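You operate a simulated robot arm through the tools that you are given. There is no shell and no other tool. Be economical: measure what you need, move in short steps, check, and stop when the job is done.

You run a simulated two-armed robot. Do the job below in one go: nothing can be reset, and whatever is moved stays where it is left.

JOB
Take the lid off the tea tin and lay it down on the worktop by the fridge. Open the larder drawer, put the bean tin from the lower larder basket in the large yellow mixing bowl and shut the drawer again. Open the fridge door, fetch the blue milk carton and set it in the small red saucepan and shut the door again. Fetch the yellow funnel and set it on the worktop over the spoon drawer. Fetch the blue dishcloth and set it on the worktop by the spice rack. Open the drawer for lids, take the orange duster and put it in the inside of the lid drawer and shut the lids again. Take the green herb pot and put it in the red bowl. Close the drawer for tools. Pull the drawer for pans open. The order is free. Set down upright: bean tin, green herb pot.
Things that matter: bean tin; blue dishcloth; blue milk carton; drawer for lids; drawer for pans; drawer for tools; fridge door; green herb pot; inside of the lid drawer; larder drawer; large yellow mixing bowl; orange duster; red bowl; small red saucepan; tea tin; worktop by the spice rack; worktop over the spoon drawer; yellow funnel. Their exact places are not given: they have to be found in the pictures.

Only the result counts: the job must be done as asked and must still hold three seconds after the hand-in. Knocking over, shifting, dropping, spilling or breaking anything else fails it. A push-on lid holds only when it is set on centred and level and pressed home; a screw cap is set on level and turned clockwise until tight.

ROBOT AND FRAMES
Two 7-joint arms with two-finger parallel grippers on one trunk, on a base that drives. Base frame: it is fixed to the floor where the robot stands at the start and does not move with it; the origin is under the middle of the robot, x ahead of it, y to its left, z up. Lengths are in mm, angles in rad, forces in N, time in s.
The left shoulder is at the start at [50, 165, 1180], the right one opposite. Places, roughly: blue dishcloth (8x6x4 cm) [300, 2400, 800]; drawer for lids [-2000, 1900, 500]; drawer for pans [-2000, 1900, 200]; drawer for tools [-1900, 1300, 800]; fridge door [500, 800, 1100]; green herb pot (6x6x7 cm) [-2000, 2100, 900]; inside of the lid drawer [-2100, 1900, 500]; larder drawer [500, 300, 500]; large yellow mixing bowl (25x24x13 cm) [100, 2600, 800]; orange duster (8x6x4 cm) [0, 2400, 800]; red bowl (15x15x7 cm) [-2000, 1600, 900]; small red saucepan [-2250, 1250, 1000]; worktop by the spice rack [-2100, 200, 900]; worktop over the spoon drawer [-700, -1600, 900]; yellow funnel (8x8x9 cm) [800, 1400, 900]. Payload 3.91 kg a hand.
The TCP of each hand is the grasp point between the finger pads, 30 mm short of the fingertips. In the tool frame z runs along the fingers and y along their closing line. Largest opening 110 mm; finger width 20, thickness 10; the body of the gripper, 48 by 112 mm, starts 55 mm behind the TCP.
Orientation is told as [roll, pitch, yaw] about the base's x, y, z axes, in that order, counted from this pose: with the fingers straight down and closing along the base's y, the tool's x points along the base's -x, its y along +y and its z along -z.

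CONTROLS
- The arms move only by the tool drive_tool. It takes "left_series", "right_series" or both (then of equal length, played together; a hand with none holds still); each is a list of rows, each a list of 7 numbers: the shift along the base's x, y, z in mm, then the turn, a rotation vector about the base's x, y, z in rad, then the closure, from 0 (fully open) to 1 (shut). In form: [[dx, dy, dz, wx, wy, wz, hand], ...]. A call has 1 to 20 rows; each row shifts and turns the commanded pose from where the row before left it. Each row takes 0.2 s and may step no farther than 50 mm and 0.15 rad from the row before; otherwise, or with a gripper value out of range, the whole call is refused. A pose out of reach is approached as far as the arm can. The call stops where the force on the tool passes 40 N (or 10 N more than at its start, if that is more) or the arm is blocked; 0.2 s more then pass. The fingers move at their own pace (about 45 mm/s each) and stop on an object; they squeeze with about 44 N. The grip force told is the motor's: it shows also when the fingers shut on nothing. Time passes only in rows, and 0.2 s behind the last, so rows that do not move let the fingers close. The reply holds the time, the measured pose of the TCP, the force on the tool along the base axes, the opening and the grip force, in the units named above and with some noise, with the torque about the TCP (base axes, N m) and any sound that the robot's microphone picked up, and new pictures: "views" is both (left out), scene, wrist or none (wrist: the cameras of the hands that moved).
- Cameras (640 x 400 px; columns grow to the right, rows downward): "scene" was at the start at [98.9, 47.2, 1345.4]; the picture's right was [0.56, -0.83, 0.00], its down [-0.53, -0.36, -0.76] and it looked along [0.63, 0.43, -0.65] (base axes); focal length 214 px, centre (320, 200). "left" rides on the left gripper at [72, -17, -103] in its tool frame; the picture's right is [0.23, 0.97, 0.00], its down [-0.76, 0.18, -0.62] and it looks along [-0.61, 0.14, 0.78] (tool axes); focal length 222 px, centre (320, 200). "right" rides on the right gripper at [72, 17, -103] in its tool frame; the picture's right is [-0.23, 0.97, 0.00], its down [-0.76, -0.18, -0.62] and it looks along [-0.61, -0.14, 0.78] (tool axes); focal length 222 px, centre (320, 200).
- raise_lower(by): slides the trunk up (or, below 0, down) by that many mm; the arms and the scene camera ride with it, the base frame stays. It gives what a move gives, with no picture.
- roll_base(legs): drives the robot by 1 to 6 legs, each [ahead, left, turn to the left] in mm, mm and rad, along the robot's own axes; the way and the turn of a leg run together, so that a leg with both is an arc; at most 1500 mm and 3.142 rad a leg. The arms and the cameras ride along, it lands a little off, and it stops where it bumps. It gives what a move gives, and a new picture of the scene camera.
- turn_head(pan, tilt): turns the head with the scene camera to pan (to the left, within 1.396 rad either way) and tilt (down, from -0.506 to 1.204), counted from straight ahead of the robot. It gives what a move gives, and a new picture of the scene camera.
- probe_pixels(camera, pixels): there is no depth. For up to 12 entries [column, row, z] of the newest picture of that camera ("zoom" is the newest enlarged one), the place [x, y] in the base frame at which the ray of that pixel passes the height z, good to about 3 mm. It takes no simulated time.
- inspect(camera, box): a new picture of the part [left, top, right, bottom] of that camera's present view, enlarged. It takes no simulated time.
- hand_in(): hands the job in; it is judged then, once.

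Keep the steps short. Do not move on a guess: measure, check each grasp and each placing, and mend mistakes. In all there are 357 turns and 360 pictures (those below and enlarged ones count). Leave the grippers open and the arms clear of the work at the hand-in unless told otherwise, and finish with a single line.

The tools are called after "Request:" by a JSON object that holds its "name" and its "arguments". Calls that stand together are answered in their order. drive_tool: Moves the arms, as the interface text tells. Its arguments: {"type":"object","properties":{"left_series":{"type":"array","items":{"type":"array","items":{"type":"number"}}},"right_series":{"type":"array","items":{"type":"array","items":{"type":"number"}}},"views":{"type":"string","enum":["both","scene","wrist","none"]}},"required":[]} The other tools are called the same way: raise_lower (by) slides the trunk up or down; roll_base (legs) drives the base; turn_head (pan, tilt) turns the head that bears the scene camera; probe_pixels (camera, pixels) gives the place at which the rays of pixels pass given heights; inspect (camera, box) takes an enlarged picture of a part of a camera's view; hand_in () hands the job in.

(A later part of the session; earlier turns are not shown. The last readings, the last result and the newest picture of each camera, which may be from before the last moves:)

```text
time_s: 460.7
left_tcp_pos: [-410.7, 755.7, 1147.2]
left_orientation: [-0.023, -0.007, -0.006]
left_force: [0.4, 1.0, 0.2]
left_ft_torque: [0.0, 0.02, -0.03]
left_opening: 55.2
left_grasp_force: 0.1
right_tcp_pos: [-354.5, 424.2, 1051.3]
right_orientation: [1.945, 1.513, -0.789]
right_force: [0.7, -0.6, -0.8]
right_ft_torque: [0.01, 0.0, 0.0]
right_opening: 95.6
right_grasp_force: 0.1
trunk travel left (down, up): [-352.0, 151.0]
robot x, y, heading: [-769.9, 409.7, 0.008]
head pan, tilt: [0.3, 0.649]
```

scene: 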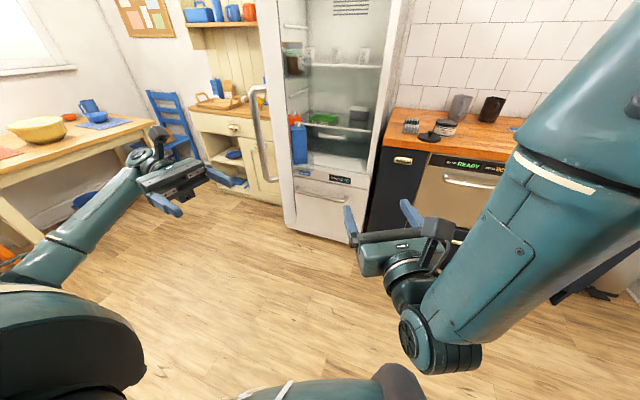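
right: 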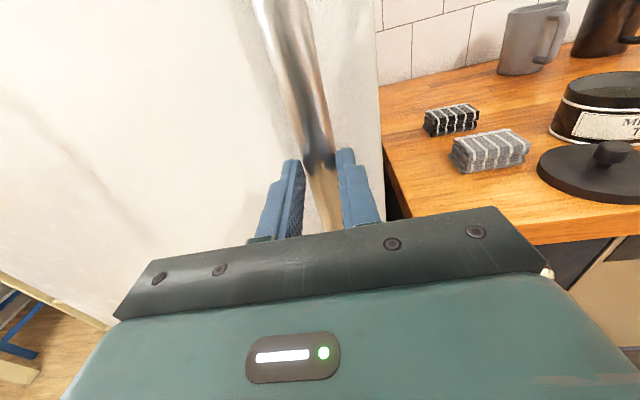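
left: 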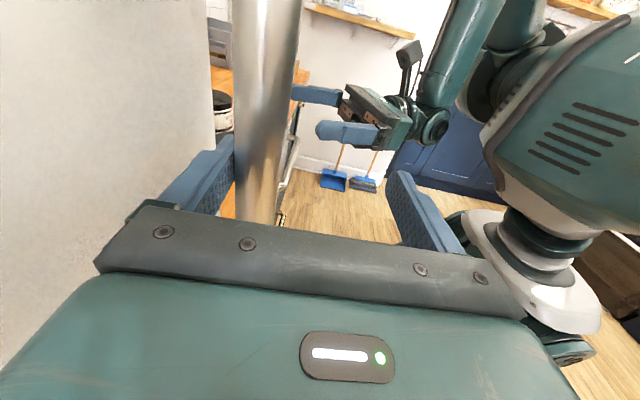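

There's an upper bin above, so a vertical hand would not fit. I'll grip the cap with the right hand level, coming from −y (robot facing +y). I straighten that hand and reposition.

Request:
{"name": "drive_tool", "arguments": {"right_series": [[5, -10, 0, 0, 0, -0.1, 0.5], [5, -10, 0, 0, 0, -0.1, 0.5], [5, -10, 0, 0, 0, -0.1, 0.5], [5, -10, 0, 0, 0, -0.1, 0.5], [0, -10, 0, 0, 0, 0, 0.5], [0, -10, 0, 0, 0, 0, 0.5]], "views": "none"}}

Request:
{"name": "roll_base", "arguments": {"legs": [[0, 0, 1.563], [-260, 0, 0], [0, -790, 0]]}}

Request:
{"name": "inspect", "arguments": {"camera": "right", "box": [0, 0, 640, 400]}}

```text
time_s: 462.1
left_tcp_pos: [-410.0, 755.0, 1146.2]
left_orientation: [-0.028, -0.005, -0.006]
left_force: [0.0, -0.4, 0.5]
left_ft_torque: [0.0, 0.02, -0.01]
left_opening: 55.1
left_grasp_force: 0.1
right_tcp_pos: [-333.8, 363.6, 1051.5]
right_orientation: [1.953, 1.514, -1.183]
right_force: [0.0, 0.2, 0.2]
right_ft_torque: [0.01, 0.03, -0.02]
right_opening: 55.2
right_grasp_force: 0.0
trunk travel left (down, up): [-352.0, 151.0]
robot x, y, heading: [-768.3, 415.8, 0.006]
head pan, tilt: [0.3, 0.649]
```

```text
time_s: 471.7
left_tcp_pos: [-309.5, 521.1, 1146.6]
left_orientation: [-0.026, -0.007, 1.571]
left_force: [0.2, -0.3, -0.7]
left_ft_torque: [0.01, 0.0, 0.01]
left_opening: 54.8
left_grasp_force: 0.1
right_tcp_pos: [81.0, 598.8, 1051.9]
right_orientation: [1.95, 1.514, 0.391]
right_force: [0.1, -0.3, 0.2]
right_ft_torque: [0.0, 0.0, 0.04]
right_opening: 55.1
right_grasp_force: 0.0
trunk travel left (down, up): [-352.0, 151.0]
robot x, y, heading: [30.4, 162.8, 1.579]
head pan, tilt: [0.3, 0.649]
```

scene: 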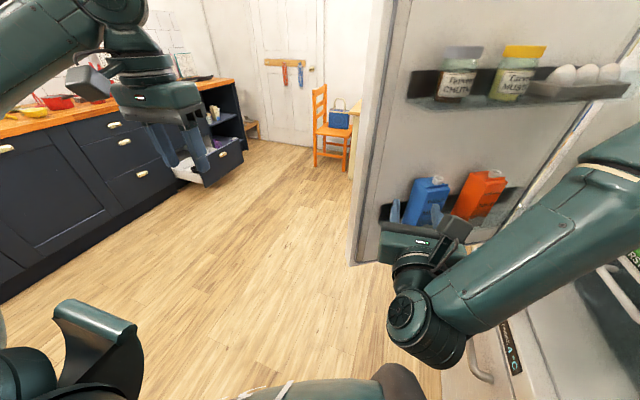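

```text
1.00 times, centred on (320, 200) of right
```

zoom: 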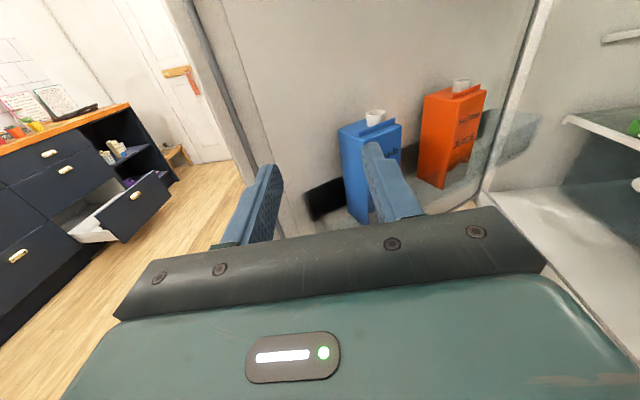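

Request:
{"name": "probe_pixels", "arguments": {"camera": "zoom", "pixels": [[375, 116, 1000], [375, 116, 1020], [375, 116, 1040], [461, 84, 1020]]}}

Request:
{"name": "probe_pixels", "arguments": {"camera": "scene", "pixels": [[437, 180, 1000], [437, 180, 1020], [437, 180, 1040], [420, 222, 850], [420, 222, 900], [412, 95, 1200], [500, 110, 1200]]}}

```text
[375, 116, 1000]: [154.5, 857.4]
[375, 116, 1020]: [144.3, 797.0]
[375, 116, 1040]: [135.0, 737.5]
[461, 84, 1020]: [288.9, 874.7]
```

```text
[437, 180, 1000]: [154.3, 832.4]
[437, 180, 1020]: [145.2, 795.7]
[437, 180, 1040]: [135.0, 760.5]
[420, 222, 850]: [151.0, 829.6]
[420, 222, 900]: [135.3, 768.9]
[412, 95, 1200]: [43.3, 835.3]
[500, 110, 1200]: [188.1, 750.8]
```

Cap at (144,796,1021) by both cameras. I bring the hand closer in x and z and look again.

Request:
{"name": "drive_tool", "arguments": {"right_series": [[20, 20, -10, 0, 0, 0, 0.5], [20, 25, -10, 0, 0, 0, 0.5], [20, 25, -6, 0, 0, 0, 0.5], [3, 0, 0, 0, 0, 0, 0.5]], "views": "none"}}

Request:
{"name": "inspect", "arguments": {"camera": "right", "box": [220, 60, 420, 220]}}

```text
time_s: 472.7
left_tcp_pos: [-310.2, 521.2, 1147.8]
left_orientation: [-0.026, -0.005, 1.572]
left_force: [0.5, -0.9, 0.9]
left_ft_torque: [-0.03, 0.02, 0.0]
left_opening: 55.0
left_grasp_force: 0.0
right_tcp_pos: [117.2, 654.2, 1036.1]
right_orientation: [1.9, 1.513, 0.338]
right_force: [0.4, -0.3, 0.7]
right_ft_torque: [0.02, 0.0, 0.0]
right_opening: 54.8
right_grasp_force: 0.1
right hand out of reach, approached as far as the arm can: row 3
trunk travel left (down, up): [-352.0, 151.0]
robot x, y, heading: [31.9, 162.9, 1.576]
head pan, tilt: [0.3, 0.649]
```

```text
2.50 times, centred on (320, 140) of right
```

zoom: 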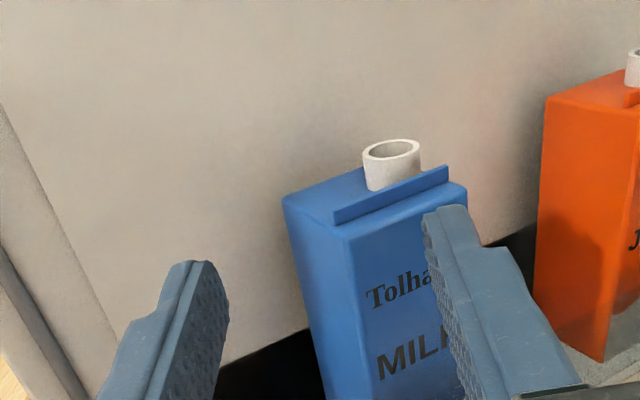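

The spout is open, so the carton must stay upright; its body is the better hold (gap to the orange one ≈30 mm). I lower to z≈960, open fully, yaw +0.15, then drive ahead.

Request:
{"name": "drive_tool", "arguments": {"right_series": [[8, 0, -25, 0, 0, 0.075, 0.2], [10, 0, -25, 0, 0, 0.075, 0], [10, 0, -25, 0, 0, 0, 0], [0, 0, 0, 0, 0, 0, 0], [0, 0, 0, 0, 0, 0, 0]], "views": "none"}}

Request:
{"name": "roll_base", "arguments": {"legs": [[50, 0, 0]]}}

Request:
{"name": "inspect", "arguments": {"camera": "right", "box": [180, 40, 460, 240]}}

```text
time_s: 473.9
left_tcp_pos: [-310.2, 519.6, 1148.1]
left_orientation: [-0.028, -0.006, 1.573]
left_force: [0.3, -1.2, -0.6]
left_ft_torque: [0.03, 0.02, -0.02]
left_opening: 55.0
left_grasp_force: 0.1
right_tcp_pos: [62.9, 615.9, 1007.4]
right_orientation: [1.909, 1.514, 0.498]
right_force: [0.2, 0.0, -0.7]
right_ft_torque: [0.02, -0.01, 0.0]
right_opening: 109.8
right_grasp_force: 0.1
right hand out of reach, approached as far as the arm can: row 1, 2, 3
trunk travel left (down, up): [-352.0, 151.0]
robot x, y, heading: [34.7, 166.8, 1.584]
head pan, tilt: [0.3, 0.649]
```

```text
time_s: 474.8
left_tcp_pos: [-312.1, 573.2, 1147.6]
left_orientation: [-0.024, -0.005, 1.574]
left_force: [0.4, -0.2, -0.2]
left_ft_torque: [-0.04, -0.01, -0.02]
left_opening: 54.9
left_grasp_force: 0.1
right_tcp_pos: [63.0, 667.2, 1008.4]
right_orientation: [1.894, 1.515, 0.482]
right_force: [-0.2, -0.2, -0.9]
right_ft_torque: [0.0, 0.0, 0.02]
right_opening: 110.0
right_grasp_force: 0.1
trunk travel left (down, up): [-352.0, 151.0]
robot x, y, heading: [34.0, 217.0, 1.586]
head pan, tilt: [0.3, 0.649]
```

scene: 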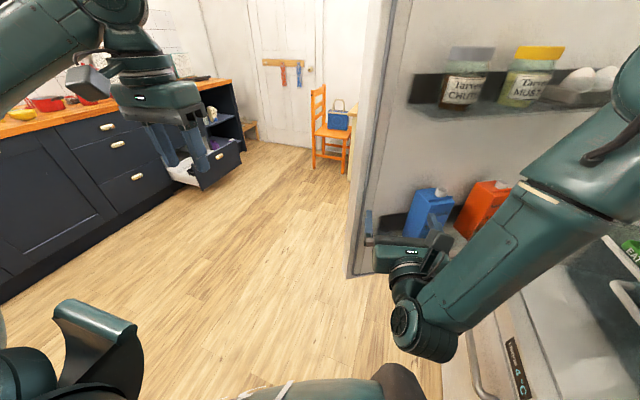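

```text
2.00 times, centred on (320, 140) of right
```

zoom: 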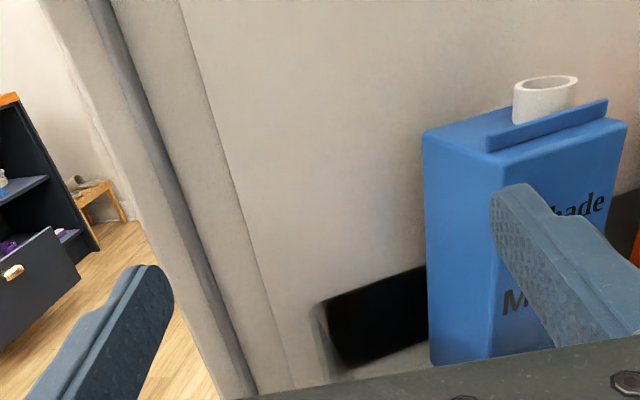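

Request:
{"name": "raise_lower", "arguments": {"by": -48}}

Request:
{"name": "drive_tool", "arguments": {"right_series": [[22, 0, 0, 0, 0, 0, 0], [22, 0, 0, 0, 0, 0, 0], [22, 0, 0, 0, 0, 0, 0], [18, 0, 0, 0, 0, 0, 0], [0, 0, 0, 0, 0, 0, 0]], "views": "none"}}

Request:
{"name": "inspect", "arguments": {"camera": "right", "box": [180, 40, 460, 240]}}

```text
time_s: 475.7
left_tcp_pos: [-312.3, 570.8, 1100.2]
left_orientation: [-0.027, -0.005, 1.574]
left_force: [-0.2, -0.2, -0.1]
left_ft_torque: [0.01, 0.0, -0.02]
left_opening: 55.0
left_grasp_force: 0.1
right_tcp_pos: [62.1, 667.4, 959.0]
right_orientation: [1.914, 1.514, 0.502]
right_force: [0.2, 0.5, 0.1]
right_ft_torque: [0.0, 0.0, -0.01]
right_opening: 110.1
right_grasp_force: 0.0
trunk travel left (down, up): [-304.0, 199.0]
robot x, y, heading: [26.9, 213.8, 1.582]
head pan, tilt: [0.3, 0.649]
```

```text
time_s: 476.9
left_tcp_pos: [-311.4, 571.3, 1098.2]
left_orientation: [-0.026, -0.004, 1.576]
left_force: [0.0, -0.8, 0.1]
left_ft_torque: [0.01, -0.01, -0.02]
left_opening: 54.9
left_grasp_force: 0.1
right_tcp_pos: [95.4, 639.2, 988.3]
right_orientation: [1.892, 1.515, 0.475]
right_force: [-0.5, 0.1, 0.4]
right_ft_torque: [-0.01, 0.01, 0.05]
right_opening: 110.0
right_grasp_force: 0.0
right hand out of reach, approached as far as the arm can: row 1, 2, 3, 4
trunk travel left (down, up): [-304.0, 199.0]
robot x, y, heading: [32.2, 214.8, 1.583]
head pan, tilt: [0.3, 0.649]
```

```text
2.00 times, centred on (320, 140) of right
```

zoom: 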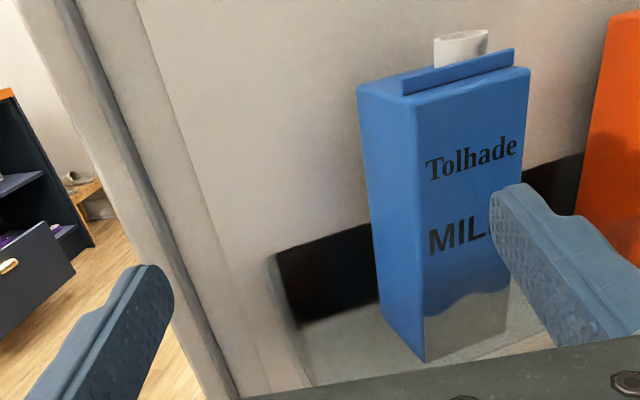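

I use the base: turn −0.1, then lower the trunk 25 mm and go ahead so that the fingers straddle the carton.

Request:
{"name": "raise_lower", "arguments": {"by": -25}}

Request:
{"name": "roll_base", "arguments": {"legs": [[0, 0, -0.1], [75, 8, 0]]}}

Request:
{"name": "inspect", "arguments": {"camera": "right", "box": [180, 40, 460, 240]}}

```text
time_s: 477.6
left_tcp_pos: [-310.5, 571.1, 1073.8]
left_orientation: [-0.027, -0.005, 1.573]
left_force: [-0.6, -0.3, 0.1]
left_ft_torque: [-0.02, -0.02, 0.01]
left_opening: 55.1
left_grasp_force: 0.1
right_tcp_pos: [93.5, 640.3, 965.4]
right_orientation: [1.897, 1.516, 0.481]
right_force: [0.0, -0.2, -0.1]
right_ft_torque: [0.02, -0.03, 0.0]
right_opening: 109.6
right_grasp_force: 0.1
trunk travel left (down, up): [-279.0, 224.0]
robot x, y, heading: [36.5, 213.1, 1.577]
head pan, tilt: [0.3, 0.649]
```

```text
time_s: 479.2
left_tcp_pos: [-274.5, 679.6, 1073.4]
left_orientation: [-0.026, -0.005, 1.471]
left_force: [1.0, 0.2, -0.1]
left_ft_torque: [-0.01, -0.01, 0.0]
left_opening: 54.8
left_grasp_force: 0.0
right_tcp_pos: [135.4, 706.1, 964.3]
right_orientation: [1.878, 1.516, 0.362]
right_force: [0.1, 0.1, -0.7]
right_ft_torque: [-0.01, 0.01, 0.02]
right_opening: 109.9
right_grasp_force: 0.2
trunk travel left (down, up): [-279.0, 224.0]
robot x, y, heading: [30.8, 292.1, 1.482]
head pan, tilt: [0.3, 0.649]
```

scene: 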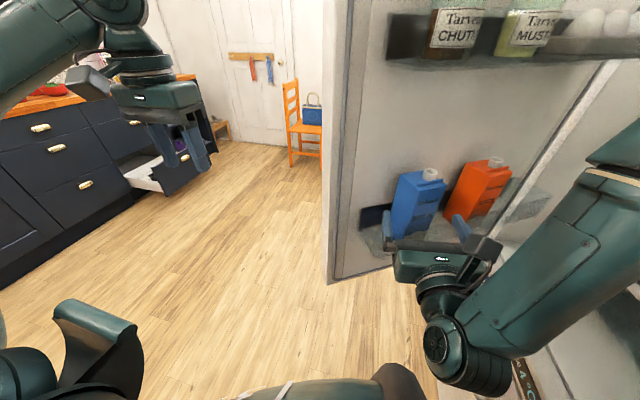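

```text
2.00 times, centred on (320, 140) of right
```

zoom: 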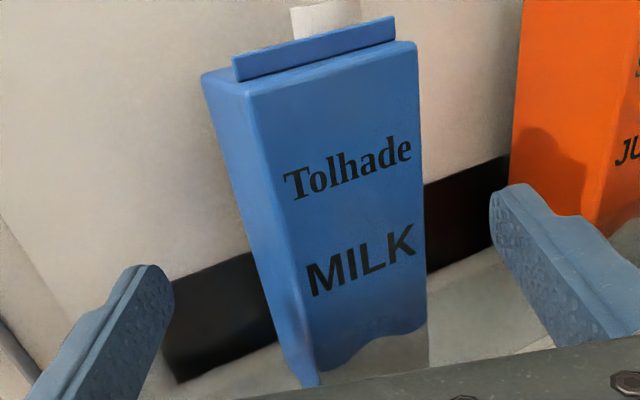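

The carton is centred between open fingers with room to the orange one. I advance 55 mm and close.

Request:
{"name": "roll_base", "arguments": {"legs": [[55, -3, 0]]}}

Request:
{"name": "drive_tool", "arguments": {"right_series": [[0, 0, 0, 0, 0, 0, 0.2], [0, 0, 0, 0, 0, 0, 0.4], [0, 0, 0, 0, 0, 0, 0.6], [0, 0, 0, 0, 0, 0, 0.6], [0, 0, 0, 0, 0, 0, 0.6]], "views": "wrist"}}

```text
time_s: 480.1
left_tcp_pos: [-265.6, 733.9, 1074.6]
left_orientation: [-0.026, -0.005, 1.47]
left_force: [-0.7, 0.5, 1.0]
left_ft_torque: [-0.03, -0.02, -0.01]
left_opening: 55.0
left_grasp_force: 0.0
right_tcp_pos: [144.8, 760.1, 963.5]
right_orientation: [1.879, 1.515, 0.363]
right_force: [0.1, 0.1, -0.6]
right_ft_torque: [0.0, 0.02, 0.01]
right_opening: 110.2
right_grasp_force: 0.1
trunk travel left (down, up): [-279.0, 224.0]
robot x, y, heading: [39.1, 344.1, 1.475]
head pan, tilt: [0.3, 0.649]
```

scene: 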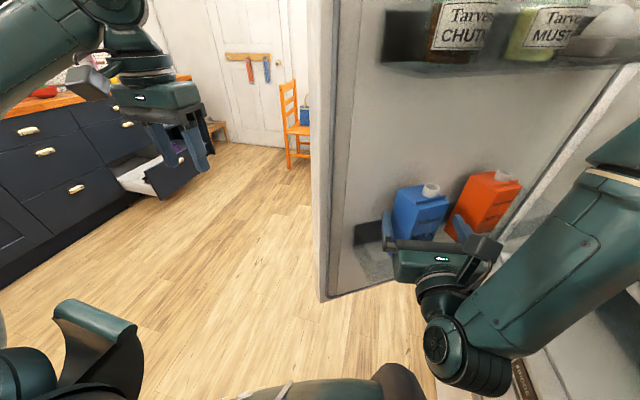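

```text
time_s: 481.3
left_tcp_pos: [-266.6, 735.2, 1074.4]
left_orientation: [-0.025, -0.005, 1.471]
left_force: [1.4, 0.1, -0.2]
left_ft_torque: [0.01, -0.01, 0.03]
left_opening: 55.3
left_grasp_force: 0.1
right_tcp_pos: [143.5, 760.0, 964.6]
right_orientation: [1.912, 1.514, 0.393]
right_force: [-1.0, -1.2, 1.9]
right_ft_torque: [0.14, 0.32, 0.06]
right_opening: 60.4
right_grasp_force: 44.1
trunk travel left (down, up): [-279.0, 224.0]
robot x, y, heading: [42.4, 343.5, 1.476]
head pan, tilt: [0.3, 0.649]
```

right: 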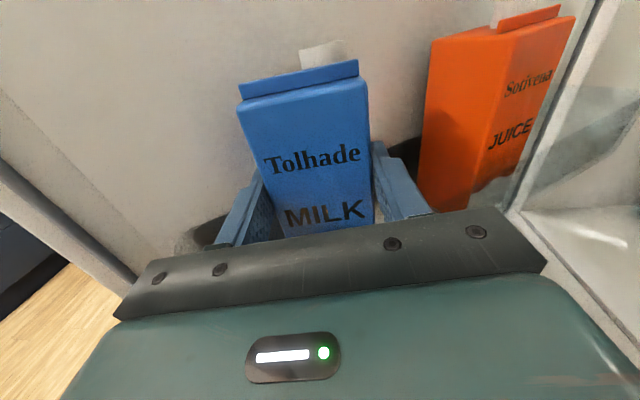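

Held (60 mm). I lift with the trunk 90 mm, then back out.

Request:
{"name": "raise_lower", "arguments": {"by": 90}}

Request:
{"name": "roll_base", "arguments": {"legs": [[-60, 0, 0], [-280, 0, 0]]}}

```text
time_s: 482.6
left_tcp_pos: [-266.8, 734.4, 1163.9]
left_orientation: [-0.027, -0.005, 1.471]
left_force: [0.4, 0.5, -0.7]
left_ft_torque: [0.02, -0.02, 0.0]
left_opening: 55.2
left_grasp_force: 0.3
right_tcp_pos: [145.4, 760.5, 1053.5]
right_orientation: [1.876, 1.516, 0.36]
right_force: [-0.2, 0.3, -3.4]
right_ft_torque: [-0.08, 0.01, 0.03]
right_opening: 60.0
right_grasp_force: 44.3
trunk travel left (down, up): [-369.0, 134.0]
robot x, y, heading: [40.4, 343.5, 1.477]
head pan, tilt: [0.3, 0.649]
```

```text
time_s: 485.1
left_tcp_pos: [-297.3, 395.4, 1164.0]
left_orientation: [-0.027, -0.003, 1.472]
left_force: [1.1, 0.1, -0.3]
left_ft_torque: [-0.02, 0.0, 0.0]
left_opening: 55.0
left_grasp_force: 0.0
right_tcp_pos: [113.1, 422.7, 1053.8]
right_orientation: [1.891, 1.515, 0.375]
right_force: [-1.0, -0.2, -2.4]
right_ft_torque: [-0.11, 0.02, -0.02]
right_opening: 60.1
right_grasp_force: 44.0
trunk travel left (down, up): [-369.0, 134.0]
robot x, y, heading: [10.0, 8.8, 1.475]
head pan, tilt: [0.3, 0.649]
```

scene: 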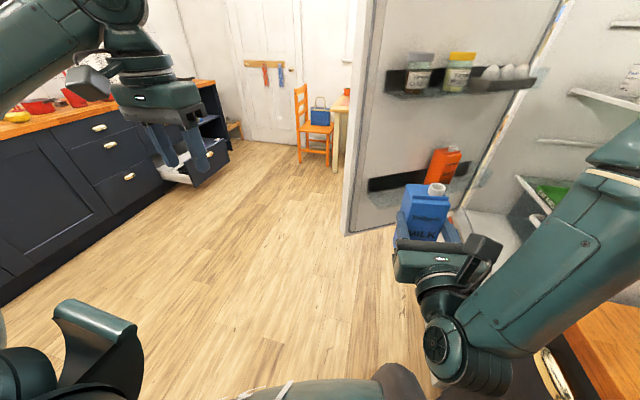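

Milk carton is out and upright. I carry it over to the counter first, then come back to close the door.

Request:
{"name": "roll_base", "arguments": {"legs": [[0, 0, 1.665], [1330, 0, 0], [0, -1130, 0]]}}

Request:
{"name": "inspect", "arguments": {"camera": "scene", "box": [140, 60, 460, 260]}}

```text
time_s: 501.2
left_tcp_pos: [-1692.1, 775.9, 1163.8]
left_orientation: [-0.027, -0.004, -3.114]
left_force: [0.3, 0.3, 0.4]
left_ft_torque: [0.0, -0.01, 0.01]
left_opening: 55.1
left_grasp_force: 0.1
right_tcp_pos: [-1770.2, 1180.4, 1053.0]
right_orientation: [1.88, 1.514, 2.06]
right_force: [-0.2, 0.7, -4.3]
right_ft_torque: [-0.01, -0.11, 0.0]
right_opening: 59.8
right_grasp_force: 43.7
trunk travel left (down, up): [-369.0, 134.0]
robot x, y, heading: [-1338.5, 1127.3, -3.108]
head pan, tilt: [0.3, 0.649]
```

scene: 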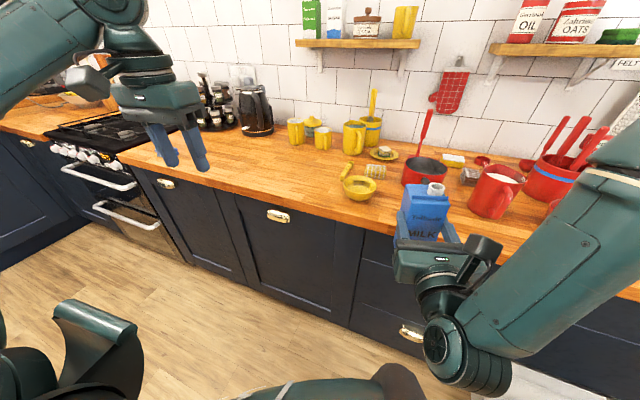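

```text
2.00 times, centred on (300, 160) of scene
```

zoom: 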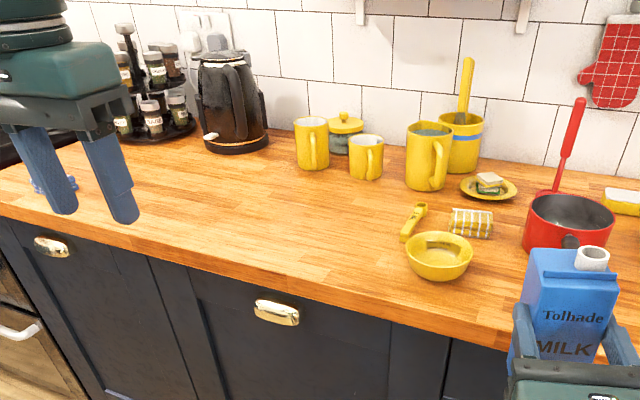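

Request:
{"name": "probe_pixels", "arguments": {"camera": "zoom", "pixels": [[569, 217, 975], [523, 215, 975], [615, 217, 975], [569, 194, 975], [569, 217, 960], [569, 217, 990], [540, 251, 908], [440, 262, 950], [570, 242, 950]]}}

```text
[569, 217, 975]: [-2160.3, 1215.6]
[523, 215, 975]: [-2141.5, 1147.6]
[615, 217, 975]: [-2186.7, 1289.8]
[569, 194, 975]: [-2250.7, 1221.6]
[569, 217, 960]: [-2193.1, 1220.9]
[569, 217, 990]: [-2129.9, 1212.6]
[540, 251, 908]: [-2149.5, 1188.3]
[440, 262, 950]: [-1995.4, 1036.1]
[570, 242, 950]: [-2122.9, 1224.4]
```

Saucepan about (−2190,1220). I go nearer for a second view to fix its place and height.

Request:
{"name": "roll_base", "arguments": {"legs": [[0, -40, -0.033], [170, 0, 0]]}}

Request:
{"name": "inspect", "arguments": {"camera": "scene", "box": [330, 80, 530, 220]}}

```text
time_s: 503.2
left_tcp_pos: [-1872.0, 827.8, 1164.2]
left_orientation: [-0.028, -0.003, 3.134]
left_force: [-0.3, 0.4, -0.2]
left_ft_torque: [0.0, -0.02, 0.0]
left_opening: 54.9
left_grasp_force: 0.0
right_tcp_pos: [-1936.9, 1234.8, 1054.3]
right_orientation: [1.863, 1.516, 2.01]
right_force: [0.0, 0.9, -3.4]
right_ft_torque: [0.04, -0.07, 0.02]
right_opening: 59.8
right_grasp_force: 43.8
trunk travel left (down, up): [-369.0, 134.0]
robot x, y, heading: [-1506.6, 1166.5, -3.144]
head pan, tilt: [0.3, 0.649]
```

scene: 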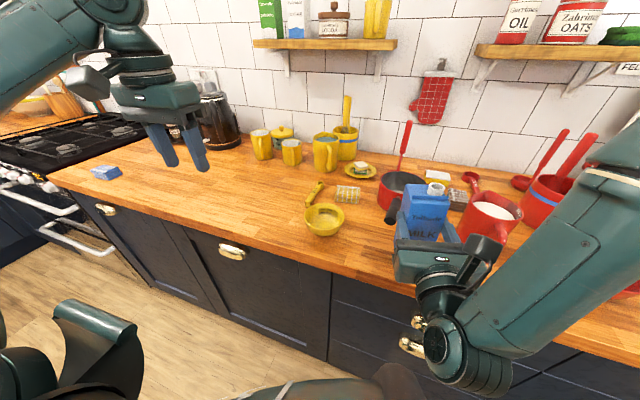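

```text
2.86 times, centred on (430, 150) of scene
```

zoom: 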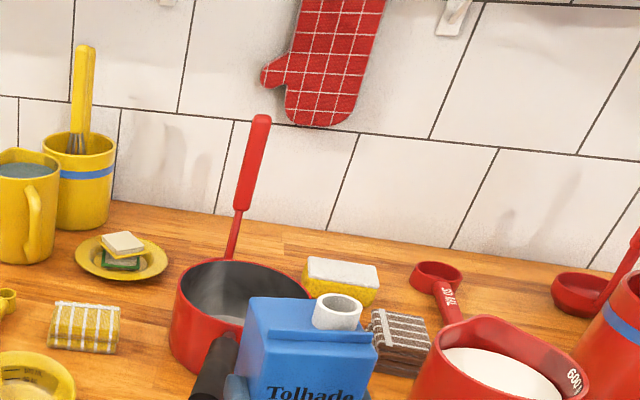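

Request:
{"name": "probe_pixels", "arguments": {"camera": "zoom", "pixels": [[245, 296, 960], [245, 296, 975], [245, 296, 990], [176, 300, 975], [313, 288, 975], [240, 258, 975], [172, 355, 908]]}}

```text
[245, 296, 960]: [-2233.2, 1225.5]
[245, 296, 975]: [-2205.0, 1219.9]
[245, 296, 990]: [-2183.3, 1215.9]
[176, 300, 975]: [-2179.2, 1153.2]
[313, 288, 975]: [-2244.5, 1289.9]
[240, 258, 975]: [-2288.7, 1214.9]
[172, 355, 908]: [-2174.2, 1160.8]
```

I need better depth: I view the pan from further left (different direction), where the carton doesn't hide it.

Request:
{"name": "roll_base", "arguments": {"legs": [[0, 260, 0]]}}

Request:
{"name": "inspect", "arguments": {"camera": "scene", "box": [400, 80, 600, 220]}}

```text
time_s: 505.1
left_tcp_pos: [-1869.4, 567.2, 1163.8]
left_orientation: [-0.026, -0.006, 3.138]
left_force: [0.9, -0.1, -0.9]
left_ft_torque: [-0.01, -0.01, 0.0]
left_opening: 55.0
left_grasp_force: 0.1
right_tcp_pos: [-1936.6, 974.1, 1054.5]
right_orientation: [1.87, 1.512, 2.019]
right_force: [0.1, -0.4, -3.2]
right_ft_torque: [0.01, -0.09, 0.0]
right_opening: 59.7
right_grasp_force: 43.6
trunk travel left (down, up): [-369.0, 134.0]
robot x, y, heading: [-1511.7, 910.9, -3.137]
head pan, tilt: [0.3, 0.649]
```

scene: 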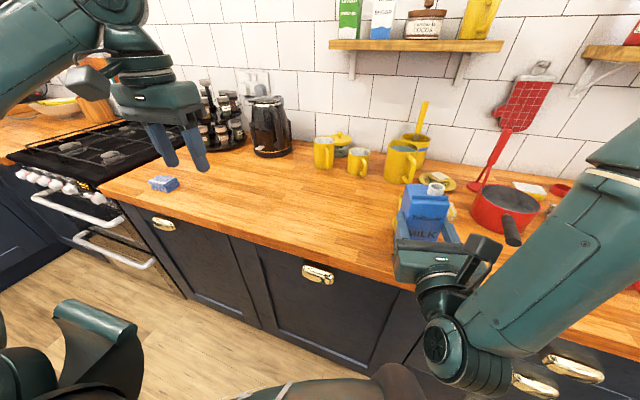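

```text
2.86 times, centred on (500, 150) of scene
```

zoom: 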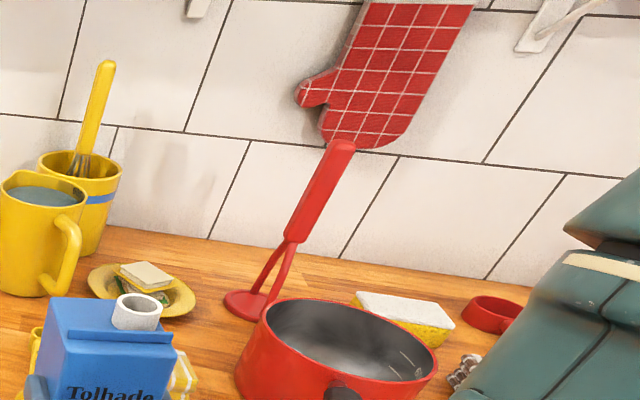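

Request:
{"name": "probe_pixels", "arguments": {"camera": "zoom", "pixels": [[350, 340, 950], [350, 340, 965], [350, 340, 980], [263, 318, 970], [438, 364, 970], [320, 297, 970]]}}

```text
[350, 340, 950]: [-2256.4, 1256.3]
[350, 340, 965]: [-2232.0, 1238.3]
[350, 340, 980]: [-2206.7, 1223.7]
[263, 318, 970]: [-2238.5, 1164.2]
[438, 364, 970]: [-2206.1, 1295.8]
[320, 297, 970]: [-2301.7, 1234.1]
```

Consistent fix: pan centre (−2212,1227), rim ≈976. I raise the trunk 65 mm, drive to y≈1164, x≈−1557, and stretch the arm over the pan.

Request:
{"name": "raise_lower", "arguments": {"by": 65}}

Request:
{"name": "roll_base", "arguments": {"legs": [[0, -253, -0.004], [45, 0, 0]]}}

Request:
{"name": "drive_tool", "arguments": {"right_series": [[-25, 0, 0, 0, 0, 0, 0.6], [-25, 0, 0, 0, 0, 0, 0.6], [-25, 0, 0, 0, 0, 0, 0.6], [-25, 0, 0, 0, 0, 0, 0.6], [-25, 0, 0, 0, 0, 0, 0.6], [-25, 0, 0, 0, 0, 0, 0.6], [-25, 0, 0, 0, 0, 0, 0.6], [0, 0, 0, 0, 0, 0, 0.6]], "views": "none"}}

```text
time_s: 506.1
left_tcp_pos: [-1870.9, 567.1, 1228.4]
left_orientation: [-0.026, -0.005, 3.137]
left_force: [-0.9, -0.6, 0.5]
left_ft_torque: [0.0, 0.0, -0.01]
left_opening: 55.0
left_grasp_force: 0.0
right_tcp_pos: [-1936.4, 973.1, 1118.7]
right_orientation: [1.866, 1.515, 2.017]
right_force: [-0.6, 0.0, -3.1]
right_ft_torque: [0.01, -0.11, -0.03]
right_opening: 59.7
right_grasp_force: 43.9
trunk travel left (down, up): [-434.0, 69.0]
robot x, y, heading: [-1514.4, 907.8, -3.137]
head pan, tilt: [0.3, 0.649]
```

```text
time_s: 508.5
left_tcp_pos: [-1918.8, 830.4, 1229.4]
left_orientation: [-0.027, -0.004, 3.13]
left_force: [-0.6, 0.3, -0.1]
left_ft_torque: [0.02, -0.02, 0.01]
left_opening: 55.0
left_grasp_force: 0.1
right_tcp_pos: [-1981.9, 1237.2, 1118.4]
right_orientation: [1.85, 1.515, 1.993]
right_force: [-0.1, -0.2, -3.8]
right_ft_torque: [0.0, -0.08, 0.02]
right_opening: 59.4
right_grasp_force: 44.0
trunk travel left (down, up): [-434.0, 69.0]
robot x, y, heading: [-1560.4, 1169.6, 3.142]
head pan, tilt: [0.3, 0.649]
```

scene: 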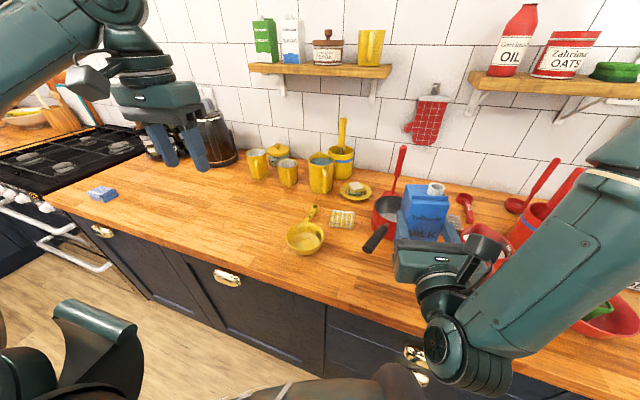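

```text
time_s: 510.3
left_tcp_pos: [-1917.7, 829.2, 1229.6]
left_orientation: [-0.026, -0.005, 3.131]
left_force: [0.4, -0.1, 0.4]
left_ft_torque: [-0.05, 0.0, 0.02]
left_opening: 55.0
left_grasp_force: 0.0
right_tcp_pos: [-2130.8, 1182.8, 1147.3]
right_orientation: [1.811, 1.513, 1.951]
right_force: [0.1, 0.0, -4.4]
right_ft_torque: [0.03, -0.1, 0.01]
right_opening: 59.7
right_grasp_force: 44.1
right hand out of reach, approached as far as the arm can: row 1, 2, 3, 4, 5, 6, 7
trunk travel left (down, up): [-434.0, 69.0]
robot x, y, heading: [-1558.7, 1167.3, 3.141]
head pan, tilt: [0.3, 0.649]
```

Short by ~60 mm. Standing further left puts the target straight ahead of the right shoulder and gains reach: base left 105, ahead 12, then the arm right and ahead.

Request:
{"name": "roll_base", "arguments": {"legs": [[12, 105, 0]]}}

Request:
{"name": "drive_tool", "arguments": {"right_series": [[0, 30, 0, 0, 0, 0, 0.6], [0, 30, 0, 0, 0, 0, 0.6], [0, 30, 0, 0, 0, 0, 0.6], [0, 30, 0, 0, 0, 0, 0.6], [-10, 25, 0, 0, 0, 0, 0.6], [-20, 0, -5, 0, 0, 0, 0.6], [-20, 0, -5, 0, 0, 0, 0.6], [0, 0, 0, 0, 0, 0, 0.6]], "views": "none"}}

```text
time_s: 511.4
left_tcp_pos: [-1931.0, 727.3, 1229.2]
left_orientation: [-0.027, -0.005, 3.131]
left_force: [-0.6, 0.4, -0.4]
left_ft_torque: [-0.01, 0.01, -0.01]
left_opening: 54.9
left_grasp_force: 0.1
right_tcp_pos: [-2143.5, 1079.8, 1148.3]
right_orientation: [1.804, 1.515, 1.942]
right_force: [0.6, -0.1, -3.5]
right_ft_torque: [0.02, -0.08, -0.01]
right_opening: 59.6
right_grasp_force: 44.6
trunk travel left (down, up): [-434.0, 69.0]
robot x, y, heading: [-1569.4, 1066.7, 3.137]
head pan, tilt: [0.3, 0.649]
```

scene: 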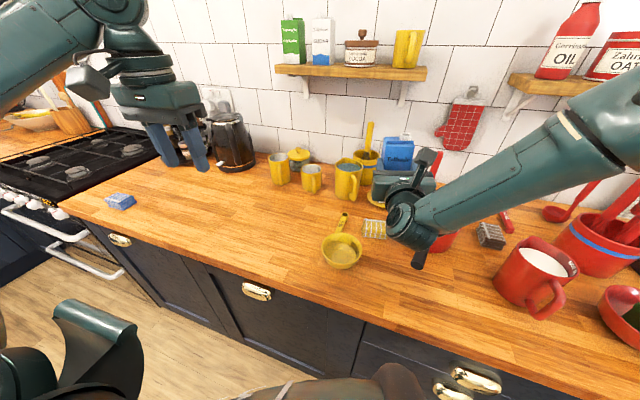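

```text
time_s: 513.2
left_tcp_pos: [-1930.0, 726.9, 1228.3]
left_orientation: [-0.026, -0.004, 3.131]
left_force: [0.2, 0.3, 0.2]
left_ft_torque: [0.01, 0.03, -0.01]
left_opening: 55.1
left_grasp_force: 0.0
right_tcp_pos: [-2150.8, 1106.8, 1196.9]
right_orientation: [1.748, 1.517, 1.88]
right_force: [0.2, 0.2, -3.3]
right_ft_torque: [0.02, -0.09, 0.02]
right_opening: 59.4
right_grasp_force: 43.9
right hand out of reach, approached as far as the arm can: row 1, 2, 3, 4, 5, 6, 7
trunk travel left (down, up): [-434.0, 69.0]
robot x, y, heading: [-1570.1, 1065.8, 3.136]
head pan, tilt: [0.3, 0.649]
```

The level hand only reaches 580 mm ahead. Turning the robot side-on to the counter brings the right shoulder 165 mm nearer. I back off and try pointing the right hand to the robot's right.

Request:
{"name": "roll_base", "arguments": {"legs": [[-420, 0, 0]]}}

Request:
{"name": "drive_tool", "arguments": {"right_series": [[24, 34, -5, 0, 0, 0, 0.6], [24, 34, -5, 0, 0, -0.1428, 0.6], [24, 34, -5, 0, 0, -0.1428, 0.6], [24, 34, -5, 0, 0, -0.1428, 0.6], [24, 34, -5, 0, 0, -0.1428, 0.6], [24, 34, -5, 0, 0, -0.1428, 0.6], [24, 34, 0, 0, 0, -0.1428, 0.6], [24, 34, 0, 0, 0, -0.1428, 0.6], [24, 34, 0, 0, 0, -0.1428, 0.6], [20, 34, 0, 0, 0, -0.1428, 0.6], [10, 34, 0, 0, 0, -0.1428, 0.6], [0, 20, 0, 0, 0, -0.1428, 0.6], [0, 0, 0, 0, 0, 0, 0.6]], "views": "none"}}

```text
time_s: 515.9
left_tcp_pos: [-1502.7, 726.0, 1230.1]
left_orientation: [-0.026, -0.005, 3.126]
left_force: [-0.6, -0.1, 0.2]
left_ft_torque: [-0.01, -0.01, 0.0]
left_opening: 55.3
left_grasp_force: 0.1
right_tcp_pos: [-1721.2, 1108.5, 1196.7]
right_orientation: [1.754, 1.515, 1.88]
right_force: [-0.1, -0.3, -3.0]
right_ft_torque: [-0.01, -0.11, 0.01]
right_opening: 59.5
right_grasp_force: 43.5
trunk travel left (down, up): [-434.0, 69.0]
robot x, y, heading: [-1141.4, 1063.6, 3.134]
head pan, tilt: [0.3, 0.649]
```

scene: 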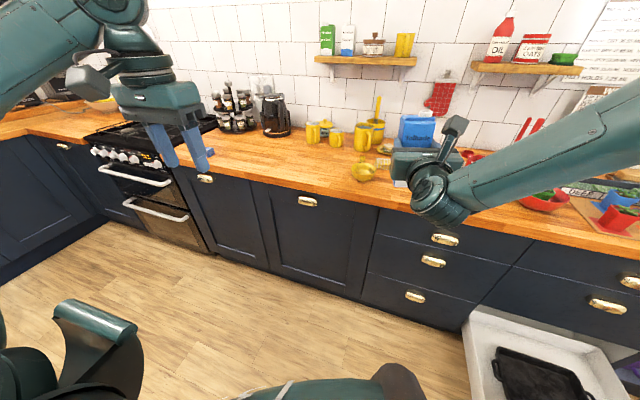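

```text
time_s: 518.6
left_tcp_pos: [-1504.2, 727.4, 1230.3]
left_orientation: [-0.026, -0.007, 3.124]
left_force: [0.4, -0.5, 0.1]
left_ft_torque: [0.0, -0.03, -0.04]
left_opening: 55.3
left_grasp_force: 0.1
right_tcp_pos: [-1445.6, 1362.4, 1211.6]
right_orientation: [1.715, 1.516, 0.269]
right_force: [-0.6, 0.1, -2.7]
right_ft_torque: [-0.08, -0.03, -0.02]
right_opening: 59.8
right_grasp_force: 43.8
right hand out of reach, approached as far as the arm can: row 1, 8, 9, 10, 11, 12
trunk travel left (down, up): [-434.0, 69.0]
robot x, y, heading: [-1138.1, 1066.5, 3.135]
head pan, tilt: [0.3, 0.649]
```

Request:
{"name": "drive_tool", "arguments": {"right_series": [[0, 30, 0, 0, 0, 0, 0.6], [0, 40, 0, 0, 0, 0, 0.6], [0, 40, 0, 0, 0, 0, 0.6], [0, 40, 0, 0, 0, 0, 0.6], [0, 40, 0, 0, 0, 0, 0.6], [0, 0, 0, 0, 0, 0, 0.6]], "views": "none"}}

```text
time_s: 520.0
left_tcp_pos: [-1503.4, 727.6, 1228.9]
left_orientation: [-0.026, -0.003, 3.128]
left_force: [1.0, 0.3, -0.4]
left_ft_torque: [0.0, 0.01, 0.01]
left_opening: 54.9
left_grasp_force: 0.1
right_tcp_pos: [-1416.7, 1379.5, 1217.6]
right_orientation: [1.736, 1.515, 0.292]
right_force: [-1.0, 1.0, -3.1]
right_ft_torque: [-0.08, 0.01, -0.01]
right_opening: 59.5
right_grasp_force: 44.8
right hand out of reach, approached as far as the arm can: row 1, 2, 3, 4, 5
trunk travel left (down, up): [-434.0, 69.0]
robot x, y, heading: [-1142.8, 1063.2, 3.132]
head pan, tilt: [0.3, 0.649]
```

That side pose reaches less. Back to pointing ahead; the base may go closer here (no handles in front), to about x=−1592. I turn the hand back first.

Request:
{"name": "drive_tool", "arguments": {"right_series": [[-13, -20, 0, 0, 0, 0.1428, 0.6], [-13, -20, 0, 0, 0, 0.1428, 0.6], [-13, -20, 0, 0, 0, 0.1428, 0.6], [-13, -20, 0, 0, 0, 0.1428, 0.6], [-13, -20, 0, 0, 0, 0.1428, 0.6], [-13, -20, 0, 0, 0, 0.1428, 0.6], [-13, -20, -5, 0, 0, 0.1428, 0.6], [-13, -20, -10, 0, 0, 0.1428, 0.6], [-13, -20, -10, 0, 0, 0.1428, 0.6], [-13, -20, -10, 0, 0, 0.1428, 0.6], [-13, -20, -10, 0, 0, 0.1428, 0.6], [-13, -20, -10, 0, 0, 0, 0.6], [0, 0, 0, 0, 0, 0, 0.6]], "views": "none"}}

```text
time_s: 522.9
left_tcp_pos: [-1502.6, 727.2, 1228.8]
left_orientation: [-0.025, -0.004, 3.126]
left_force: [0.1, 0.3, 0.4]
left_ft_torque: [-0.05, -0.03, -0.02]
left_opening: 55.0
left_grasp_force: 0.1
right_tcp_pos: [-1595.0, 1120.9, 1162.8]
right_orientation: [1.763, 1.516, 1.887]
right_force: [0.9, 0.4, -3.6]
right_ft_torque: [0.04, -0.1, 0.01]
right_opening: 59.6
right_grasp_force: 43.5
right hand out of reach, approached as far as the arm can: row 1, 2, 3, 4, 5, 6, 7
trunk travel left (down, up): [-434.0, 69.0]
robot x, y, heading: [-1139.7, 1068.1, 3.131]
head pan, tilt: [0.3, 0.649]
```

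Request:
{"name": "roll_base", "arguments": {"legs": [[0, -112, 0.008], [430, 0, 0], [25, 0, 0]]}}

Request:
{"name": "drive_tool", "arguments": {"right_series": [[-15, 0, -5, 0, 0, -0.06, 0.6], [-20, 0, -5, 0, 0, -0.06, 0.6], [-20, 0, -5, 0, 0, 0, 0.6], [-20, 0, -5, 0, 0, 0, 0.6], [-20, 0, 0, 0, 0, 0, 0.6], [-15, 0, 0, 0, 0, 0, 0.6], [-15, 0, 0, 0, 0, 0, 0.6], [0, 0, 0, 0, 0, 0, 0.6]], "views": "wrist"}}

```text
time_s: 526.7
left_tcp_pos: [-1956.4, 837.6, 1229.5]
left_orientation: [-0.027, -0.003, 3.134]
left_force: [-0.3, 1.1, -0.4]
left_ft_torque: [0.01, -0.02, 0.03]
left_opening: 55.0
left_grasp_force: 0.0
right_tcp_pos: [-2050.9, 1231.4, 1162.1]
right_orientation: [1.724, 1.517, 1.858]
right_force: [-0.4, -0.1, -3.9]
right_ft_torque: [0.04, -0.08, -0.01]
right_opening: 59.8
right_grasp_force: 43.6
trunk travel left (down, up): [-434.0, 69.0]
robot x, y, heading: [-1598.2, 1178.8, -3.139]
head pan, tilt: [0.3, 0.649]
```

scene: 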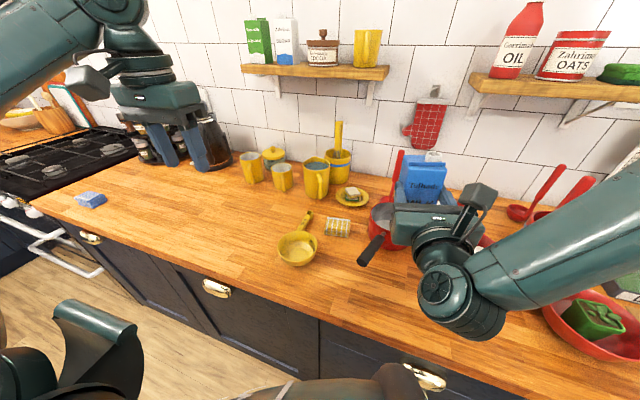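

```text
time_s: 528.5
left_tcp_pos: [-1954.9, 836.2, 1228.6]
left_orientation: [-0.027, -0.006, 3.134]
left_force: [-1.1, -0.6, -0.4]
left_ft_torque: [0.01, 0.01, -0.02]
left_opening: 55.2
left_grasp_force: 0.1
right_tcp_pos: [-2175.5, 1231.3, 1141.3]
right_orientation: [1.743, 1.517, 1.757]
right_force: [0.4, 0.4, -4.4]
right_ft_torque: [0.0, -0.08, -0.01]
right_opening: 59.8
right_grasp_force: 44.0
trunk travel left (down, up): [-434.0, 69.0]
robot x, y, heading: [-1592.8, 1176.0, -3.142]
head pan, tilt: [0.3, 0.649]
```

right: 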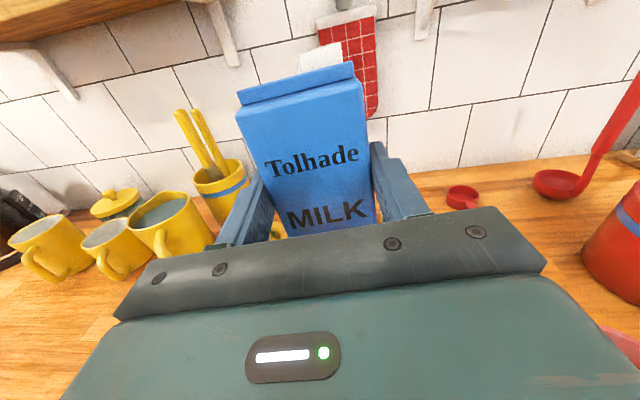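

Reached. I go 14 mm further and check the alignment over the pan once with the scene camera.

Request:
{"name": "drive_tool", "arguments": {"right_series": [[-8, -2, -10, 0, 0, 0, 0.6], [-8, -2, -10, 0, 0, 0, 0.6], [0, 0, -10, 0, 0, 0, 0.6], [0, 0, 0, 0, 0, 0, 0.6]], "views": "none"}}

Request:
{"name": "inspect", "arguments": {"camera": "scene", "box": [320, 110, 480, 230]}}

```text
time_s: 529.5
left_tcp_pos: [-1955.5, 837.6, 1227.9]
left_orientation: [-0.027, -0.005, 3.134]
left_force: [-1.2, -0.2, -0.4]
left_ft_torque: [-0.01, 0.0, 0.03]
left_opening: 55.0
left_grasp_force: 0.2
right_tcp_pos: [-2190.1, 1225.7, 1113.4]
right_orientation: [1.685, 1.516, 1.693]
right_force: [0.3, -0.2, -2.8]
right_ft_torque: [0.0, -0.12, 0.02]
right_opening: 59.8
right_grasp_force: 43.6
trunk travel left (down, up): [-434.0, 69.0]
robot x, y, heading: [-1595.9, 1178.2, -3.137]
head pan, tilt: [0.3, 0.649]
```

```text
3.33 times, centred on (400, 170) of scene
```

zoom: 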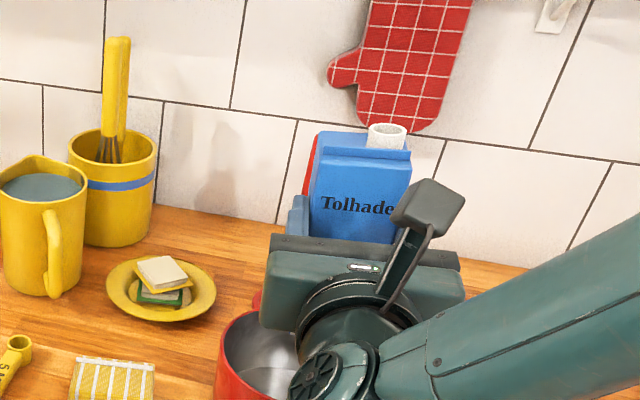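

Request:
{"name": "probe_pixels", "arguments": {"camera": "zoom", "pixels": [[216, 352, 976], [262, 306, 976], [216, 352, 965], [262, 306, 965], [310, 160, 1100]]}}

```text
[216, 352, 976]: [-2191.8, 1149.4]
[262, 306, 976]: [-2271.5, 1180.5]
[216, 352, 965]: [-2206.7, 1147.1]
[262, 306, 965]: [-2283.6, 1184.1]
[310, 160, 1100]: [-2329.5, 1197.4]
```

Pan centre again (−2210,1222): well aligned. I shift −3 mm in y and lower with the trunk, watching force.

Request:
{"name": "drive_tool", "arguments": {"right_series": [[0, -3, 0, 0, 0, 0, 0.6], [0, 0, 0, 0, 0, 0, 0.6]], "views": "none"}}

Request:
{"name": "raise_lower", "arguments": {"by": -70}}

```text
time_s: 530.1
left_tcp_pos: [-1954.7, 836.8, 1229.3]
left_orientation: [-0.027, -0.006, 3.134]
left_force: [0.1, -0.1, -0.2]
left_ft_torque: [0.01, -0.01, 0.0]
left_opening: 55.1
left_grasp_force: 0.0
right_tcp_pos: [-2191.8, 1223.7, 1111.1]
right_orientation: [1.717, 1.517, 1.728]
right_force: [0.1, -0.2, -3.2]
right_ft_torque: [0.02, -0.06, 0.04]
right_opening: 59.6
right_grasp_force: 44.0
trunk travel left (down, up): [-434.0, 69.0]
robot x, y, heading: [-1597.3, 1176.8, -3.144]
head pan, tilt: [0.3, 0.649]
```

```text
time_s: 531.2
left_tcp_pos: [-1952.5, 838.2, 1159.9]
left_orientation: [-0.026, -0.006, 3.136]
left_force: [0.1, -0.1, 0.5]
left_ft_torque: [-0.02, 0.01, 0.02]
left_opening: 55.0
left_grasp_force: 0.1
right_tcp_pos: [-2190.2, 1223.9, 1041.5]
right_orientation: [1.73, 1.514, 1.743]
right_force: [3.5, -2.7, 13.7]
right_ft_torque: [0.36, 0.58, 0.0]
right_opening: 61.5
right_grasp_force: 42.5
trunk travel left (down, up): [-364.0, 139.0]
robot x, y, heading: [-1591.4, 1181.5, -3.141]
head pan, tilt: [0.3, 0.649]
```

Contact at TCP z≈1041 (13.7 N). I check with one enlarged view whether it stands on the pan's floor.

Request:
{"name": "inspect", "arguments": {"camera": "scene", "box": [320, 110, 480, 230]}}

```text
3.33 times, centred on (400, 170) of scene
```

zoom: 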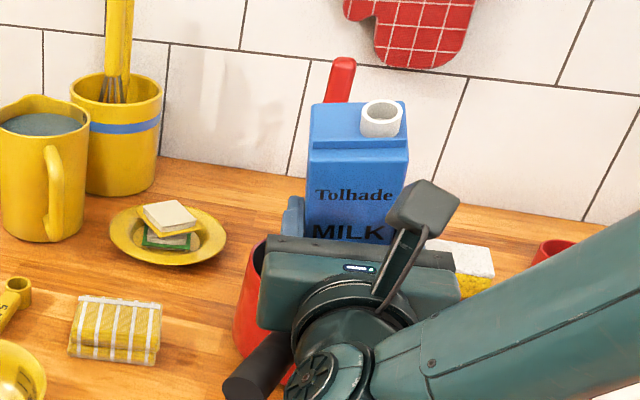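

It stands inside the pan. I ease up 2 mm, open, and withdraw the hand straight back.

Request:
{"name": "drive_tool", "arguments": {"right_series": [[0, 0, 2, 0, 0, 0, 0.55], [0, 0, 0, 0, 0, 0, 0.4], [0, 0, 0, 0, 0, 0, 0.25], [0, 0, 0, 0, 0, 0, 0.15], [0, 0, 0, 0, 0, 0, 0.1], [12, 0, 0, 0, 0, 0, 0.1], [20, 0, 0, 0, 0, 0, 0.1], [25, 0, 0, 0, 0, 0, 0.1], [25, 0, 10, 0, 0, 0, 0.1], [25, 0, 20, 0, 0, 0, 0.1], [20, 0, 30, 0, 0, 0, 0.1]], "views": "wrist"}}

```text
time_s: 533.6
left_tcp_pos: [-1953.5, 837.9, 1160.0]
left_orientation: [-0.026, -0.004, 3.135]
left_force: [0.1, -0.6, 0.2]
left_ft_torque: [0.01, -0.05, 0.02]
left_opening: 54.9
left_grasp_force: 0.0
right_tcp_pos: [-2064.3, 1224.4, 1105.9]
right_orientation: [1.737, 1.516, 1.749]
right_force: [-0.3, 0.7, 0.3]
right_ft_torque: [-0.02, -0.01, 0.05]
right_opening: 98.8
right_grasp_force: 0.1
trunk travel left (down, up): [-364.0, 139.0]
robot x, y, heading: [-1595.4, 1177.9, -3.142]
head pan, tilt: [0.3, 0.649]
```

right: 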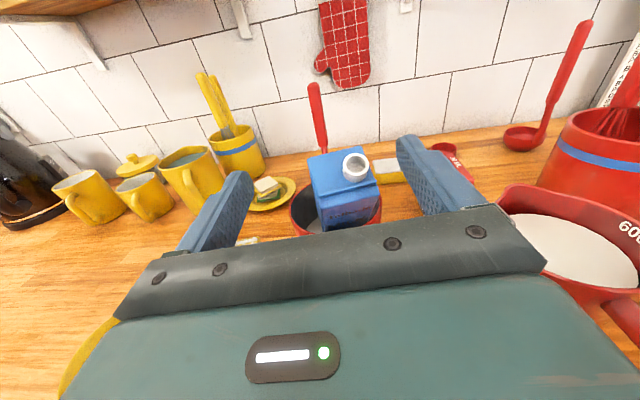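

The milk stands in the saucepan. Now I close the fridge door: fist closed, drive round to its outer side, then follow the hinge arc pushing it shut.

Request:
{"name": "drive_tool", "arguments": {"right_series": [[0, 0, 20, 0, 0, 0, 0.5], [0, 0, 0, 0, 0, 0, 1], [0, 0, 0, 0, 0, 0, 1], [0, 0, 0, 0, 0, 0, 1]], "views": "none"}}

Request:
{"name": "roll_base", "arguments": {"legs": [[-500, 0, 0], [0, 0, 1.885], [8, 1062, 0]]}}

```text
time_s: 534.6
left_tcp_pos: [-1953.6, 836.3, 1158.8]
left_orientation: [-0.025, -0.004, 3.135]
left_force: [0.0, 0.3, -0.3]
left_ft_torque: [-0.01, -0.02, 0.01]
left_opening: 55.0
left_grasp_force: 0.2
right_tcp_pos: [-2064.3, 1224.0, 1124.6]
right_orientation: [1.721, 1.518, 1.734]
right_force: [0.2, -0.1, 0.8]
right_ft_torque: [-0.01, -0.02, 0.01]
right_opening: 11.3
right_grasp_force: 0.0
trunk travel left (down, up): [-364.0, 139.0]
robot x, y, heading: [-1594.5, 1178.4, -3.139]
head pan, tilt: [0.3, 0.649]
```

```text
time_s: 547.0
left_tcp_pos: [339.1, 1245.7, 1158.8]
left_orientation: [-0.025, -0.005, -1.273]
left_force: [-0.3, 0.4, 0.0]
left_ft_torque: [0.0, -0.01, -0.01]
left_opening: 54.9
left_grasp_force: 0.0
right_tcp_pos: [2.8, 1025.3, 1124.1]
right_orientation: [1.723, 1.517, -2.672]
right_force: [0.5, 0.6, 0.4]
right_ft_torque: [-0.02, 0.05, -0.01]
right_opening: 0.0
right_grasp_force: 37.7
trunk travel left (down, up): [-364.0, 139.0]
robot x, y, heading: [-96.4, 1484.6, -1.266]
head pan, tilt: [0.3, 0.649]
```

scene: 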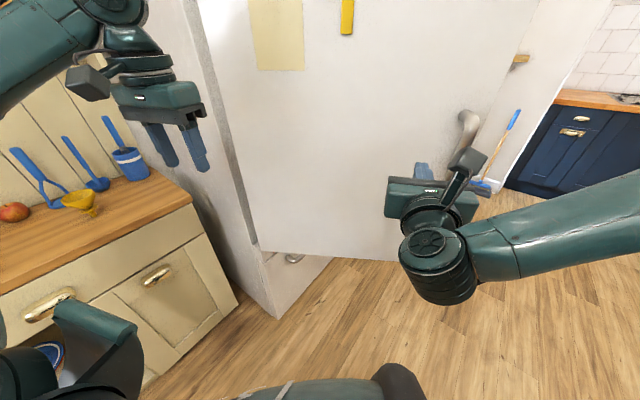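

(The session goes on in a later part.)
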